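You operate a simulated robot arm through the tools that you are given. There is no shell and no other tool. Be economical: measure what you need, move in short steps, check, and stop when the job is done.

You run a simulated robot arm. Do the job below in one go: nothing can be reset, and whatever is moved stays where it is left.

Task
Take the blue cup and put it on top of the brown sleeve.
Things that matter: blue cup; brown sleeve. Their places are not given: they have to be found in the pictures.

The check looks at the end state, three seconds after you hand in, the way a careful person would. Anything else that was tipped, shoved, dropped, spilled or broken makes it a failure.

Robot
A 6-joint arm with a two-finger parallel gripper, fixed in place. Base frame: the origin is at the foot of the arm, x ahead of it, y to its left, z up; the work surface is at about z = 0. Units: mm, rad, N and s.
With the tool pointing down near the work surface it reaches from about 140 to 580 mm from the base axis. Its first joint turns from -1.152 to 1.152 rad. Payload 2.1 kg.
Tool frame: the origin (TCP) lies between the finger pads and is the grasp point; the fingertips stand 30 mm ahead of it; z points along the fingers, y is the line along which they close. The gripper opens to 94 mm. The fingers are 28 mm wide and 10 mm thick; the gripper's body (50 by 96 mm) begins 55 mm behind the TCP.
Orientation is that of the tool frame in the base frame, as a unit quaternion [w, x, y, z]. With the fingers straight down and closing along the base's y, the tool's x points along the base's -x, its y along +y and its z along -z.

Tools
- The arm moves only by the tool servo_tool. Its argument "series" is a list of rows, each a list of 7 numbers: the turn, a rotation vector about the tool's x, y, z in units of 8 degrees (1.0 is 8 degrees), then the shift along the tool's x, y, z in units of 20 mm (1.0 is 20 mm), then the finger opening in mm, from 0 to 94. In form: [[ax, ay, az, tx, ty, tz, fingers], ...]. A call has 1 to 10 rows; each row shifts and turns the commanded pose from where the row before left it, along the tool's axes as they then stand. A call with a number of a shift or a turn outside -1 to 1 is refused whole. Each row takes 0.2 s and may step no farther than 50 mm and 0.15 rad from the row before; otherwise, or with a gripper value out of range, the whole call is refused. Where a pose cannot be reached the arm comes as near as it can. A force on the tool above 40 N (or 10 N above the force at the start of the call, whichever is more), or a blocked arm, ends the call early, and 0.2 s more pass. The fingers move at their own pace (about 72 mm/s each) and stop on an object; they squeeze with about 31 N. The grip force told is the motor's: it shows also when the fingers shut on nothing. Time passes only in rows, and 0.2 s behind the last, so rows that do not move let the fingers close. It gives the time, the measured TCP pose, the force on the tool (base axes), the opening and the grip force at its end, in the units of the frame above (readings bear some noise).
- Cameras (640 x 400 px; columns grow to the right, rows downward): "scene" is fixed at [24.6, -355.8, 497.9]; the picture's right is [0.94, -0.35, 0.00], its down [-0.18, -0.48, -0.86] and it looks along [0.30, 0.81, -0.51] (base axes); focal length 310 px, centre (320, 200). "wrist" rides on the gripper at [-37, 0, -58] in the tool frame; the picture's right is [0.00, -1.00, 0.00], its down [0.97, 0.00, -0.24] and it looks along [0.24, 0.00, 0.97] (tool axes); focal length 218 px, centre (320, 200).
- camera(camera): a new picture of that camera. It takes no simulated time.
- pixel_to_xyz(camera, pixels): for up to 12 pixels [column, row] of the newest picture of that camera ("zoom" is the newest enlarged one), the place [x, y, z] in the base frame of the surface seen there, good to about 3 mm, but the place of the scene camera against the robot may be out by one fixed shift of up to 12 mm in any direction. It takes no simulated time.
- inspect(camera, box): a new picture of the part [left, top, right, bottom] of that camera's present view, enlarged. It takes no simulated time.
- hand_in(): hands the job in; it is judged then, once.

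Keep the steps short. Do not move on a guess: measure, check each grasp and each placing, and mend mistakes. In all there are 60 turns and 20 pictures (those below and enlarged ones count). Leave the gripper open and the arm clear of the work at the hand-in unless told otherwise, and finish with a single line.

The tools are called after "Emit:" as a command line: name --pt "numbers of a row" for each row, then --argument value for the rest, lists and objects as JSON in quotes. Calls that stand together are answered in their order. servo_tool: Moves the arm, as the interface text tells. Its arguments: {"type":"object","properties":{"series":{"type":"array"}},"required":["series"]} The other tools are called the same way: camera (camera) takes a picture; pixel_to_xyz (camera, pixels) gives the place of the surface under pixels of a picture; inspect (camera, box) takes an enlarged picture of a part of a camera's view; hand_in () hands the job in.

At the start:

```text
time: 0.0
tcp_pos: [201.5, 254.7, 258.7]
tcp_rot: [0.0, 0.0, 1.0, 0.0]
ft_force: [-0.7, -0.8, -0.4]
width: 94.2
grasp_force: 0.0
```

scene: 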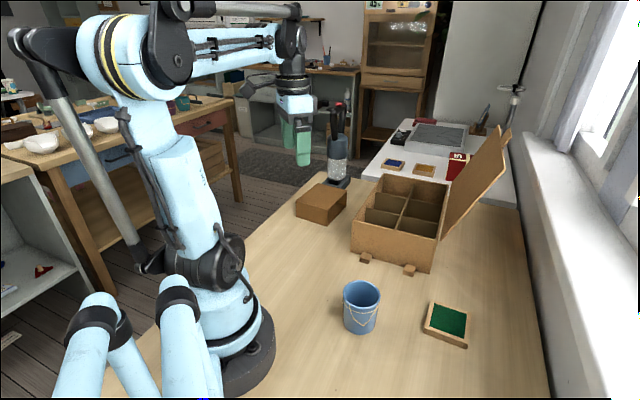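
wrist: 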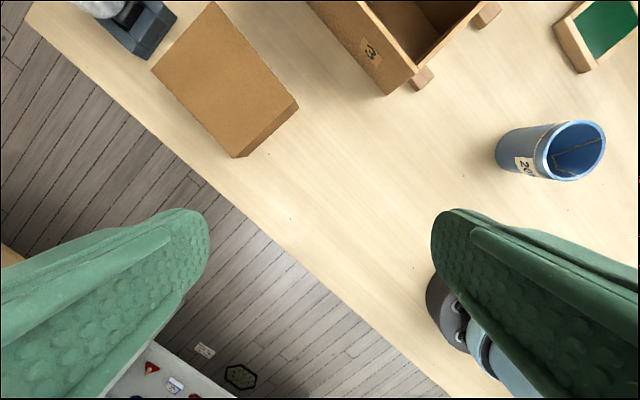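

The blue cup is near scene (361,307), and the brown block near (321,203) is probably the sleeve. I'll enlarge both to check.

Emit:
inspect --camera "scene" --box '[280, 160, 480, 360]'

Emit:
pixel_to_xyz --camera "scene" --pixels '[[345, 290], [361, 283], [379, 290], [362, 303], [361, 320], [360, 336], [316, 196], [296, 203], [330, 213], [346, 190], [322, 184], [328, 224]]'

Emit:
pixel_to_xyz --camera "wrist" --pixels '[[212, 4], [153, 70], [234, 155], [297, 105], [225, 80], [240, 156], [545, 155], [577, 122], [604, 145], [572, 179], [500, 150], [420, 85]]'

```text
2.00 times, centred on (380, 260) of scene
```

zoom: 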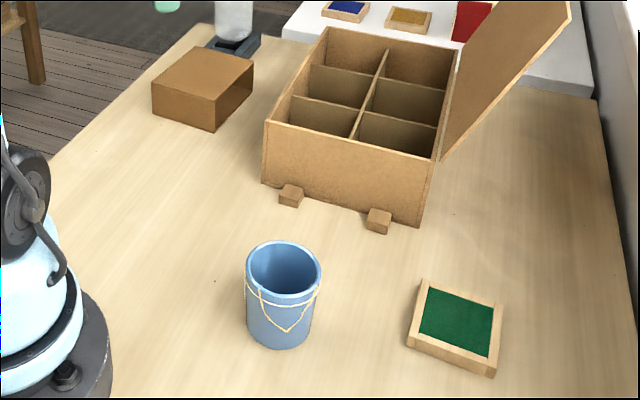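

```text
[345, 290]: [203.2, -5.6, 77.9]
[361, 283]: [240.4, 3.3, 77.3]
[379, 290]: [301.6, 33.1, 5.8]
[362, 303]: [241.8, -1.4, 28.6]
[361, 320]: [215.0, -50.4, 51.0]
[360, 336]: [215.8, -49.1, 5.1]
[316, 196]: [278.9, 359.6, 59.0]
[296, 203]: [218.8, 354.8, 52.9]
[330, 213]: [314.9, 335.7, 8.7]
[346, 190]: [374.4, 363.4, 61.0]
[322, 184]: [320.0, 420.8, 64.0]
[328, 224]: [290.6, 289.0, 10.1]
```

```text
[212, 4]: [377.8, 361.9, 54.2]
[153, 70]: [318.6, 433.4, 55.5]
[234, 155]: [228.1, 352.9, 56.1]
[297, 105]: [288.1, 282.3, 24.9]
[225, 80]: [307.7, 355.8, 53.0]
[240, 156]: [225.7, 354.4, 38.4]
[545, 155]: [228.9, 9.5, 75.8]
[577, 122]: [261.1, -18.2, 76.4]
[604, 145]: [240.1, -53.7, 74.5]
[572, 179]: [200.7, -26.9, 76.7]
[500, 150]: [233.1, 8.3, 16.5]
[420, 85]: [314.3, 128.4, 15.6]
```

The cup rim is centred near (231,-22), about 76 mm high. The sleeve top is centred near (303,357), about 55 mm high. I'll move at this height until the gripper is over the cup.

Emit:
servo_tool --pt "0 0 0 -0.15 -1 0 94" --pt "0 0 0 -0.15 -1 0 94" --pt "0 0 0 -0.15 -1 0 94" --pt "0 0 0 -0.15 -1 0 94" --pt "0 0 0 -0.15 -1 0 94" --pt "0 0 0 -0.15 -1 0 94" --pt "0 0 0 -0.15 -1 0 94" --pt "0 0 0 -0.15 -1 0 94" --pt "0 0 0 -0.15 -1 0 94" --pt "0 0 0 -0.15 -1 0 94"

Emit:
servo_tool --pt "0 0 0 0 -1 0 94" --pt "0 0 0 0 -1 0 94" --pt "0 0 0 0 -1 0 94" --pt "0 0 0 0 -0.85 0 94" --pt "0 0 0 0 0 1 94" --pt "0 0 0 0 0 1 94" --pt "0 0 0 0 0 0 94"

Emit:
camera --camera "wrist"

Emit:
inspect --camera "scene" --box '[320, 260, 400, 350]'

```text
time: 2.2
tcp_pos: [232.0, 53.0, 257.8]
tcp_rot: [0.0, 0.0, 1.0, -0.001]
ft_force: [0.5, 0.6, 0.3]
width: 94.0
grasp_force: 0.0
```

```text
time: 3.8
tcp_pos: [231.4, -22.0, 218.0]
tcp_rot: [0.0, 0.0, 1.0, 0.001]
ft_force: [-0.4, 0.6, 0.3]
width: 94.2
grasp_force: 0.0
```

```text
16 pictures are left
```

wrist: 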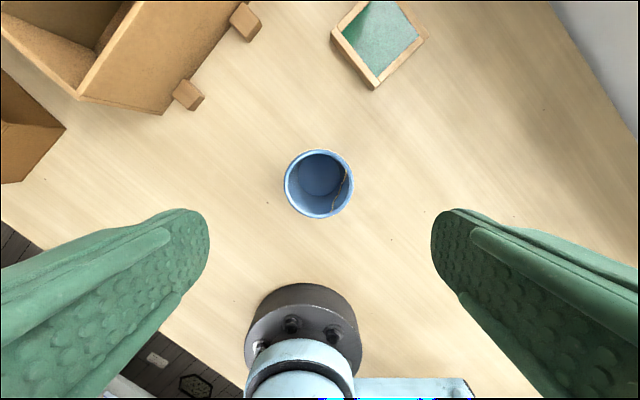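

```text
4.44 times, centred on (360, 305) of scene
```

zoom: 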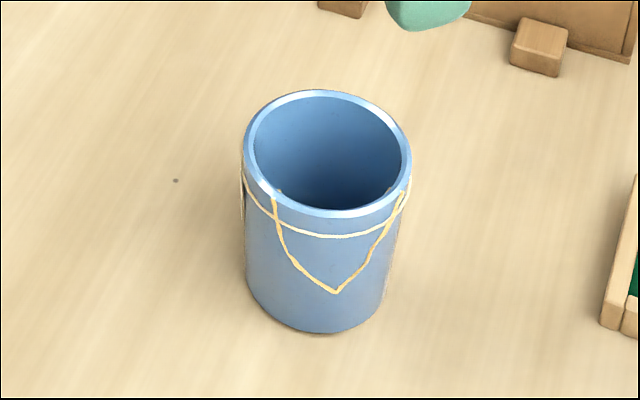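

The cup looks empty, with a thin thread painted or tied around it. I'll measure the rim at wrist pixels near (284,185), (353,185), (319,151) and (319,217), plus the sleeve top.

Emit:
pixel_to_xyz --camera "wrist" --pixels '[[286, 185], [351, 185], [319, 152], [319, 216], [296, 161], [342, 161], [296, 209], [341, 208], [320, 178], [310, 190]]'

```text
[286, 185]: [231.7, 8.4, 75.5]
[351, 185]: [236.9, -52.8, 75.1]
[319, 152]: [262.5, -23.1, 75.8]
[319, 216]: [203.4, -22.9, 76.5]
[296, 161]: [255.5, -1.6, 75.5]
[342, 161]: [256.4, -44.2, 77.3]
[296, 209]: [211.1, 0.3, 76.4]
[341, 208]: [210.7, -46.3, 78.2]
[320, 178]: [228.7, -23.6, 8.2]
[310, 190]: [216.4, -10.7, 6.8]
```

The rim is centred at (233,-22.5), about 63 mm across, which leaves about 15 mm on each side. I'll lower to z≈48 with the fingers open.

Emit:
servo_tool --pt "0 0 0 -0.08 -0.03 1 94" --pt "0 0 0 0 0 1 94" --pt "0 0 0 0 0 1 94" --pt "0 0 0 0 0 1 94" --pt "0 0 0 0 0 1 94" --pt "0 0 0 0 0 1 94" --pt "0 0 0 0 0 1 94" --pt "0 0 0 0 0 1 94" --pt "0 0 0 0 0 0.5 94" --pt "0 0 0 0 0 0 94"

```text
time: 6.0
tcp_pos: [232.9, -23.3, 48.4]
tcp_rot: [0.0, -0.001, 1.0, -0.001]
ft_force: [0.0, -0.4, 0.7]
width: 93.9
grasp_force: 0.0
```

No contact on the way down. I'll close on the cup now.

Emit:
servo_tool --pt "0 0 0 0 0 0 75" --pt "0 0 0 0 0 0 66" --pt "0 0 0 0 0 0 50" --pt "0 0 0 0 0 0 50" --pt "0 0 0 0 0 0 50"

Emit:
camera --camera "wrist"

```text
time: 7.2
tcp_pos: [234.0, -21.5, 48.1]
tcp_rot: [0.0, 0.0, 1.0, 0.0]
ft_force: [0.4, 0.5, -0.4]
width: 65.1
grasp_force: 30.4
```

```text
14 pictures are left
```

wrist: 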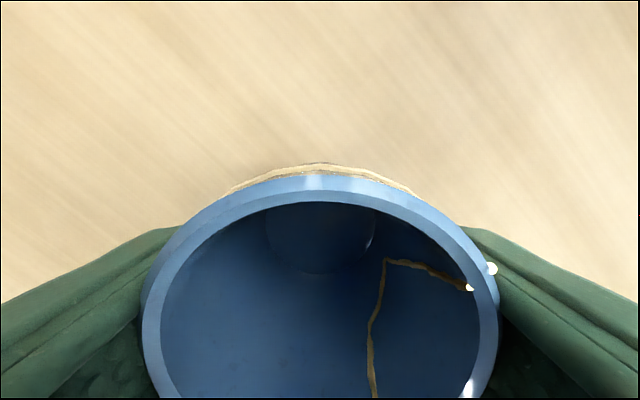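

The cup is held at 65 mm with 30 N. I'll lift it straight up.

Emit:
servo_tool --pt "0 0 0 0 0 -0.3 50" --pt "0 0 0 0 0 -0.6 50" --pt "0 0 0 0 0 -1 50" --pt "0 0 0 0 0 -1 50" --pt "0 0 0 0 0 -1 50" --pt "0 0 0 0 0 -1 50" --pt "0 0 0 0 0 -1 50" --pt "0 0 0 0 0 -1 50" --pt "0 0 0 0 0 -1 50" --pt "0 0 0 0 0 0 50"

Emit:
camera --camera "scene"

```text
time: 9.4
tcp_pos: [233.9, -22.2, 206.2]
tcp_rot: [0.0, 0.0, 1.0, 0.001]
ft_force: [-0.1, -0.5, -3.0]
width: 65.4
grasp_force: 31.2
```

```text
13 pictures are left
```

scene: 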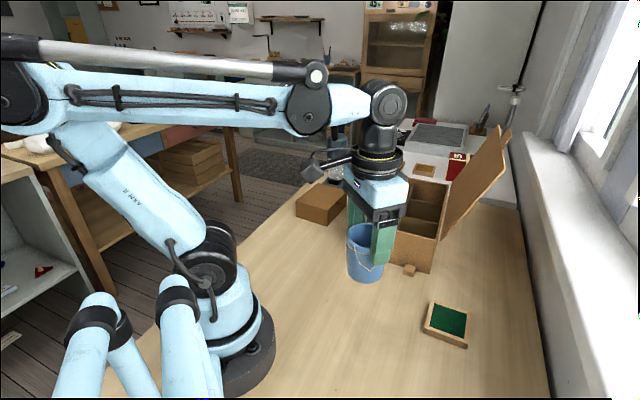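

The cup came up cleanly. Before carrying it over I'll measure the things near the sleeve: the dark stand at (340,150) and the box's near-left rim.

Emit:
pixel_to_xyz --camera "scene" --pixels '[[336, 135], [340, 165], [338, 183], [322, 187], [297, 204], [328, 210], [346, 190], [408, 190], [430, 190], [500, 140]]'

Emit:
servo_tool --pt "0 0 0 0 0.5 -0.3 50" --pt "0 0 0 0 1 -0.5 50" --pt "0 0 0 0 1 0 50" --pt "0 0 0 0 1 0 50" --pt "0 0 0 0 1 0 50" --pt "0 0 0 0 1 0 50" --pt "0 0 0 0 1 0 50" --pt "0 0 0 0 1 0 50" --pt "0 0 0 0 1 0 50" --pt "0 0 0 0 0.5 0 50"

```text
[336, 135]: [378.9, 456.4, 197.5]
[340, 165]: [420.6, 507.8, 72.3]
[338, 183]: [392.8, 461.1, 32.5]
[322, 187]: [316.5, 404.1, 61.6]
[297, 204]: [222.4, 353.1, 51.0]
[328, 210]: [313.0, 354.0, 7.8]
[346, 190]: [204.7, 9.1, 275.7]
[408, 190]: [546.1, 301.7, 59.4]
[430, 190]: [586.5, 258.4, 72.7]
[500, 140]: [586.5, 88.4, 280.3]
```

```text
time: 11.6
tcp_pos: [232.9, 156.4, 222.6]
tcp_rot: [0.0, 0.001, 1.0, 0.0]
ft_force: [0.5, 0.4, -2.2]
width: 65.5
grasp_force: 31.3
```

The pen stand is near (380,456), about 75–100 mm past the target in each direction, so it's clear. The sleeve is hollow, open at its right end, with a flat top at z≈55. I'll carry the cup to just short of it.

Emit:
servo_tool --pt "0 0 0 0 0.5 0 50" --pt "0 0 0 0 1 0 50" --pt "0 0 0 0 1 0 50" --pt "0 0 0 0 1 0 50" --pt "0 0 0 -0.4 1 0 50" --pt "0 0 0 -0.6 1 0 50" --pt "0 0 0 -0.6 1 0 50" --pt "0 0 0 -0.6 1 0 50" --pt "0 0 0 -0.5 0.5 0 50" --pt "0 0 0 0 0 0 50"

Emit:
camera --camera "wrist"

Emit:
camera --camera "scene"

```text
time: 13.8
tcp_pos: [287.0, 316.7, 223.2]
tcp_rot: [0.0, 0.0, 1.0, 0.0]
ft_force: [0.3, 0.5, -1.1]
width: 65.7
grasp_force: 31.0
```

```text
12 pictures are left
```

wrist: 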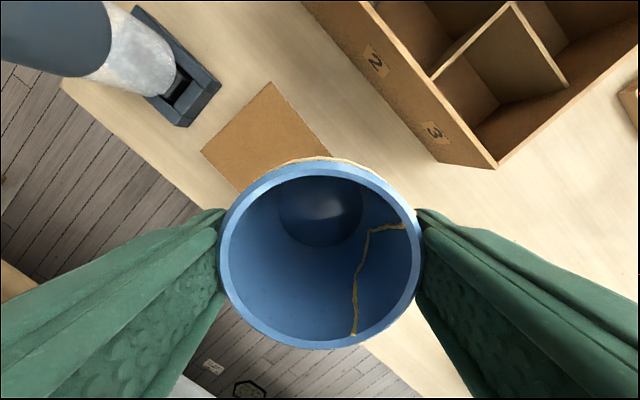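

```text
11 pictures are left
```

scene: 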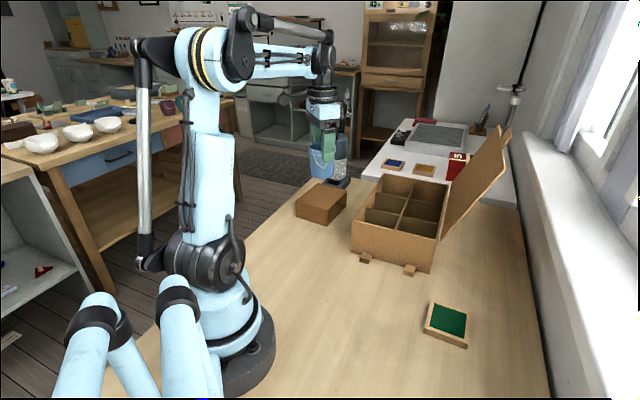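

The rim now looks smaller in the wrist view, 200 px wide against 356 px at the grasp, so the cup is sliding down in the grip. Measuring takes no simulated time, so I'll find out how far.

Emit:
pixel_to_xyz --camera "wrist" --pixels '[[224, 255], [416, 255], [320, 167], [320, 345], [272, 83], [203, 152], [330, 155], [240, 130], [175, 70]]'

Emit:
inspect --camera "scene" --box '[280, 80, 380, 230]'

```text
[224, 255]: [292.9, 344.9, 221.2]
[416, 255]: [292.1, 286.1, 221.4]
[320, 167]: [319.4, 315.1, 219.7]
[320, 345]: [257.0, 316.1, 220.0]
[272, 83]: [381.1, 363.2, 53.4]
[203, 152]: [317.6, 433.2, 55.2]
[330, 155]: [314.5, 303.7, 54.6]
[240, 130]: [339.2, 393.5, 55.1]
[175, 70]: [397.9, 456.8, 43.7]
```

```text
2.67 times, centred on (330, 155) of scene
```

zoom: 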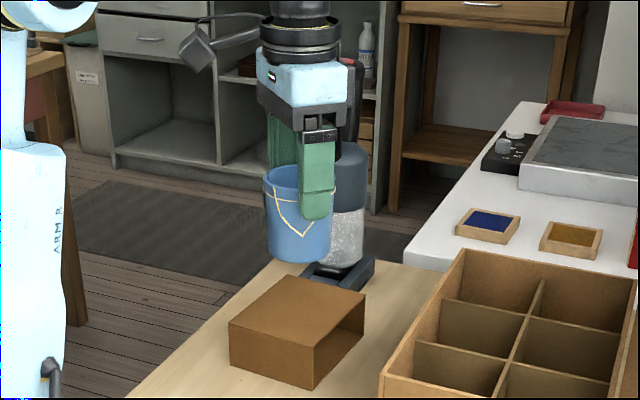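

The rim is at z≈220, so the cup has slid about 31 mm, roughly 6 mm/s, and its bottom is near z≈144. About 27 mm of finger is left. I'll move over the sleeve centre (303.5,357.5) and come down 70 mm quickly, then measure again.

Emit:
servo_tool --pt "0 0 0 -0.3 1 0.5 50" --pt "0 0 0 -0.4 1 1 50" --pt "0 0 0 -0.1 0.05 1 50" --pt "0 0 0 0 0 1 50"

Emit:
camera --camera "wrist"

Emit:
inspect --camera "scene" --box '[280, 110, 380, 240]'

```text
time: 14.8
tcp_pos: [304.6, 358.0, 151.7]
tcp_rot: [0.001, 0.0, 1.0, 0.0]
ft_force: [-0.5, -0.3, -2.5]
width: 65.3
grasp_force: 30.7
```

```text
9 pictures are left
```

wrist: 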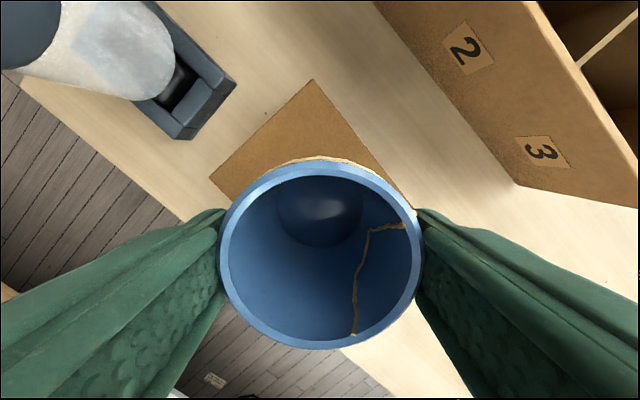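

```text
3.08 times, centred on (330, 175) of scene
```

zoom: 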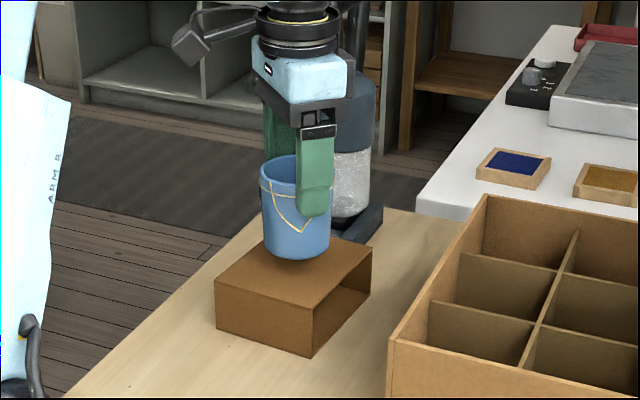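

The rim looks the same as in the last picture, so the sliding has stopped. The cup hangs level over the sleeve. I'll measure the remaining gap.

Emit:
pixel_to_xyz --camera "wrist" --pixels '[[224, 255], [416, 255], [320, 167], [320, 345], [311, 84], [213, 177], [300, 120], [260, 160], [375, 160]]'

Emit:
pixel_to_xyz --camera "zoom" --pixels '[[300, 258], [290, 225], [300, 285], [250, 270], [345, 250]]'

```text
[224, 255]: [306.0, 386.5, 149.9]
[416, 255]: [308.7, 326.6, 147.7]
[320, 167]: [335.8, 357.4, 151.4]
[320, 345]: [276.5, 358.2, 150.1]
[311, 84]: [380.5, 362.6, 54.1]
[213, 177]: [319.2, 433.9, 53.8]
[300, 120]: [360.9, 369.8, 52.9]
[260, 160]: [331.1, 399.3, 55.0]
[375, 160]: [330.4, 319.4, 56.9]
```

```text
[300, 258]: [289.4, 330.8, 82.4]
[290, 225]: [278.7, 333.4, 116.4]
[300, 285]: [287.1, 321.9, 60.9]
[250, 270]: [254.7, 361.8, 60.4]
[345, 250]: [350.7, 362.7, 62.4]
```

The cup bottom is at about z≈74 and the sleeve top at 54.5, so the gap is about 19 mm. I'll lower 14 mm and check the force.

Emit:
servo_tool --pt "0 0 0 0 0 0.4 50" --pt "0 0 0 0 0 0.3 50" --pt "0 0 0 0 0 0 50"

Emit:
servo_tool --pt "0 0 0 0 0 0.1 50" --pt "0 0 0 0 0 0 50"

Emit:
inspect --camera "scene" --box '[290, 140, 360, 230]'

```text
time: 15.6
tcp_pos: [304.0, 358.4, 138.2]
tcp_rot: [0.0, 0.0, 1.0, 0.0]
ft_force: [0.5, -0.3, -1.4]
width: 65.5
grasp_force: 30.3
```

```text
time: 16.2
tcp_pos: [303.7, 357.3, 137.1]
tcp_rot: [0.0, 0.0, 1.0, 0.001]
ft_force: [-0.2, 0.0, -1.5]
width: 65.7
grasp_force: 31.2
```

```text
4.44 times, centred on (325, 185) of scene
```

zoom: 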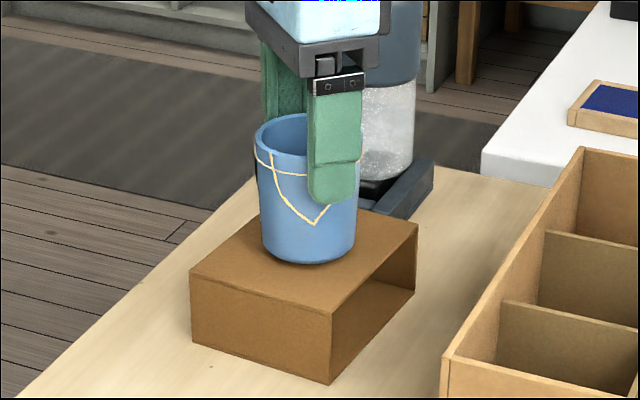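

Still hanging, force about -1.5 N, gap only a few mm. I'll lower about 1 mm at a time and watch for the vertical force to turn positive.

Emit:
servo_tool --pt "0 0 0 0 0 0.06 50" --pt "0 0 0 0 0 0 50"

Emit:
servo_tool --pt "0 0 0 0 0 0.06 50" --pt "0 0 0 0 0 0 50"

Emit:
servo_tool --pt "0 0 0 0 0 0.05 50" --pt "0 0 0 0 0 0 50"

```text
time: 16.8
tcp_pos: [303.1, 358.0, 135.3]
tcp_rot: [0.0, 0.0, 1.0, 0.0]
ft_force: [-0.3, -0.5, -1.3]
width: 65.7
grasp_force: 31.0
```

```text
time: 17.4
tcp_pos: [304.3, 358.0, 134.4]
tcp_rot: [0.001, -0.001, 1.0, 0.0]
ft_force: [-0.3, 0.6, -2.3]
width: 65.7
grasp_force: 31.2
```

```text
time: 18.0
tcp_pos: [303.5, 358.9, 133.9]
tcp_rot: [0.0, 0.0, 1.0, -0.001]
ft_force: [-0.6, -0.2, -1.2]
width: 65.5
grasp_force: 30.7
```

No contact yet. I'll keep going in 1 mm steps.

Emit:
servo_tool --pt "0 0 0 0 0 0.05 50" --pt "0 0 0 0 0 0 50"

Emit:
servo_tool --pt "0 0 0 0 0 0.05 50" --pt "0 0 0 0 0 0 50"

Emit:
camera --camera "wrist"

Emit:
inspect --camera "scene" --box '[290, 140, 360, 230]'

```text
time: 18.6
tcp_pos: [303.6, 357.7, 132.3]
tcp_rot: [0.0, 0.001, 1.0, 0.0]
ft_force: [-0.3, 0.1, -2.1]
width: 65.7
grasp_force: 31.1
```

```text
time: 19.2
tcp_pos: [302.9, 358.2, 131.8]
tcp_rot: [0.0, -0.001, 1.0, 0.001]
ft_force: [0.3, -0.3, 10.1]
width: 65.4
grasp_force: 30.9
```

```text
6 pictures are left
```

wrist: 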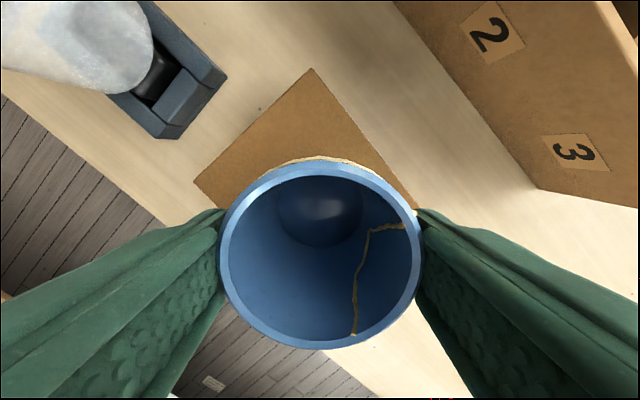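

```text
4.44 times, centred on (325, 185) of scene
```

zoom: 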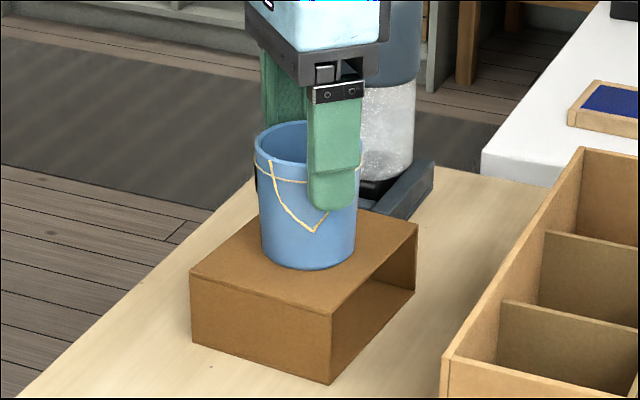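

The force jumped to +10 N and the cup stands flat on the sleeve. I'll open gently, then raise straight up.

Emit:
servo_tool --pt "0 0 0 0 0 0 66" --pt "0 0 0 0 0 0 68" --pt "0 0 0 0 0 0 74" --pt "0 0 0 0 0 0 84" --pt "0 0 0 0 0 0 94" --pt "0 0 0 0 0 0 94"

Emit:
servo_tool --pt "0 0 0 0 0 -0.3 94" --pt "0 0 0 0 0 -0.6 94" --pt "0 0 0 0 0 -1 94" --pt "0 0 0 0 0 -1 94" --pt "0 0 0 0 0 -1 94" --pt "0 0 0 0 0 -1 94" --pt "0 0 0 0 0 -1 94" --pt "0 0 0 0 0 0 94"

Emit:
inspect --camera "scene" --box '[280, 110, 390, 240]'

```text
time: 20.6
tcp_pos: [302.8, 359.1, 132.3]
tcp_rot: [0.0, 0.0, 1.0, 0.0]
ft_force: [-0.3, 0.2, -0.5]
width: 94.1
grasp_force: 0.0
```

```text
time: 22.4
tcp_pos: [304.1, 358.6, 250.1]
tcp_rot: [0.0, -0.001, 1.0, 0.0]
ft_force: [0.0, -1.1, -0.4]
width: 93.8
grasp_force: 0.0
```

```text
3.08 times, centred on (335, 175) of scene
```

zoom: 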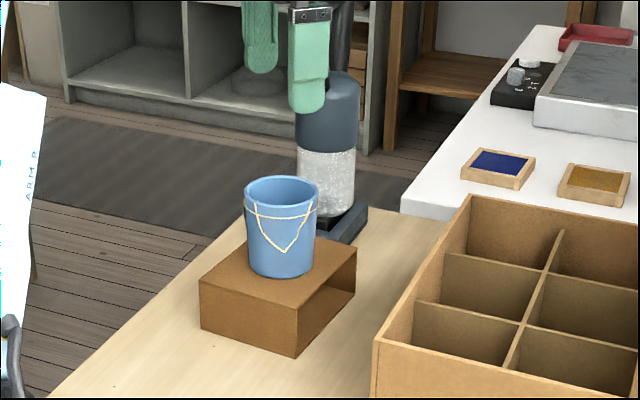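

The cup stands upright on the sleeve. I'll move the arm back towards its start pose and take one last look.

Emit:
servo_tool --pt "0 0 0 0.8 -0.8 0 94" --pt "0 0 0 1 -1 0 94" --pt "0 0 0 1 -1 0 94" --pt "0 0 0 1 -1 0 94" --pt "0 0 0 1 -1 0 94" --pt "0 0 0 0 0 0 94"

Emit:
camera --camera "wrist"

Emit:
camera --camera "scene"

```text
time: 23.8
tcp_pos: [208.6, 261.6, 249.1]
tcp_rot: [0.0, 0.0, 1.0, 0.0]
ft_force: [0.5, 0.0, 0.6]
width: 94.0
grasp_force: 0.1
```

```text
3 pictures are left
```

wrist: 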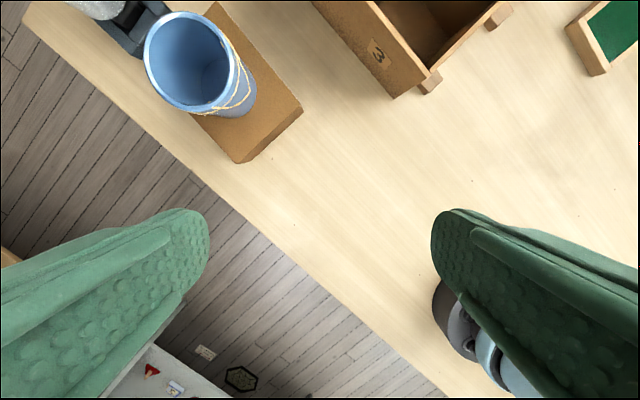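

```text
2 pictures are left
```

scene: 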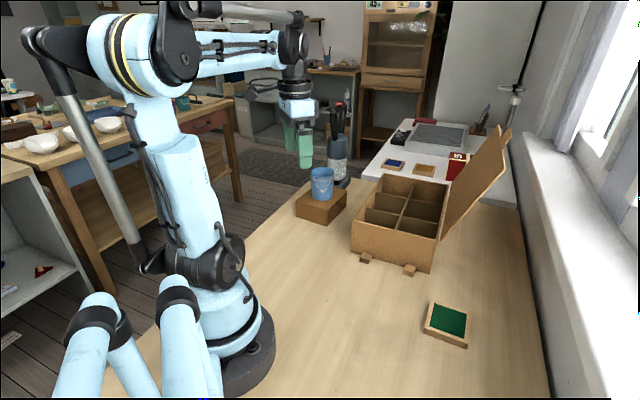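

The cup is upright on the sleeve at scene (322,183), nothing else has moved, and the gripper is open and clear. I'll hand in.

Emit:
hand_in

```text
The job is handed in.
```

The blue cup is standing upright on top of the brown sleeve, nothing else looks disturbed in the last pictures, and the gripper is open and clear.
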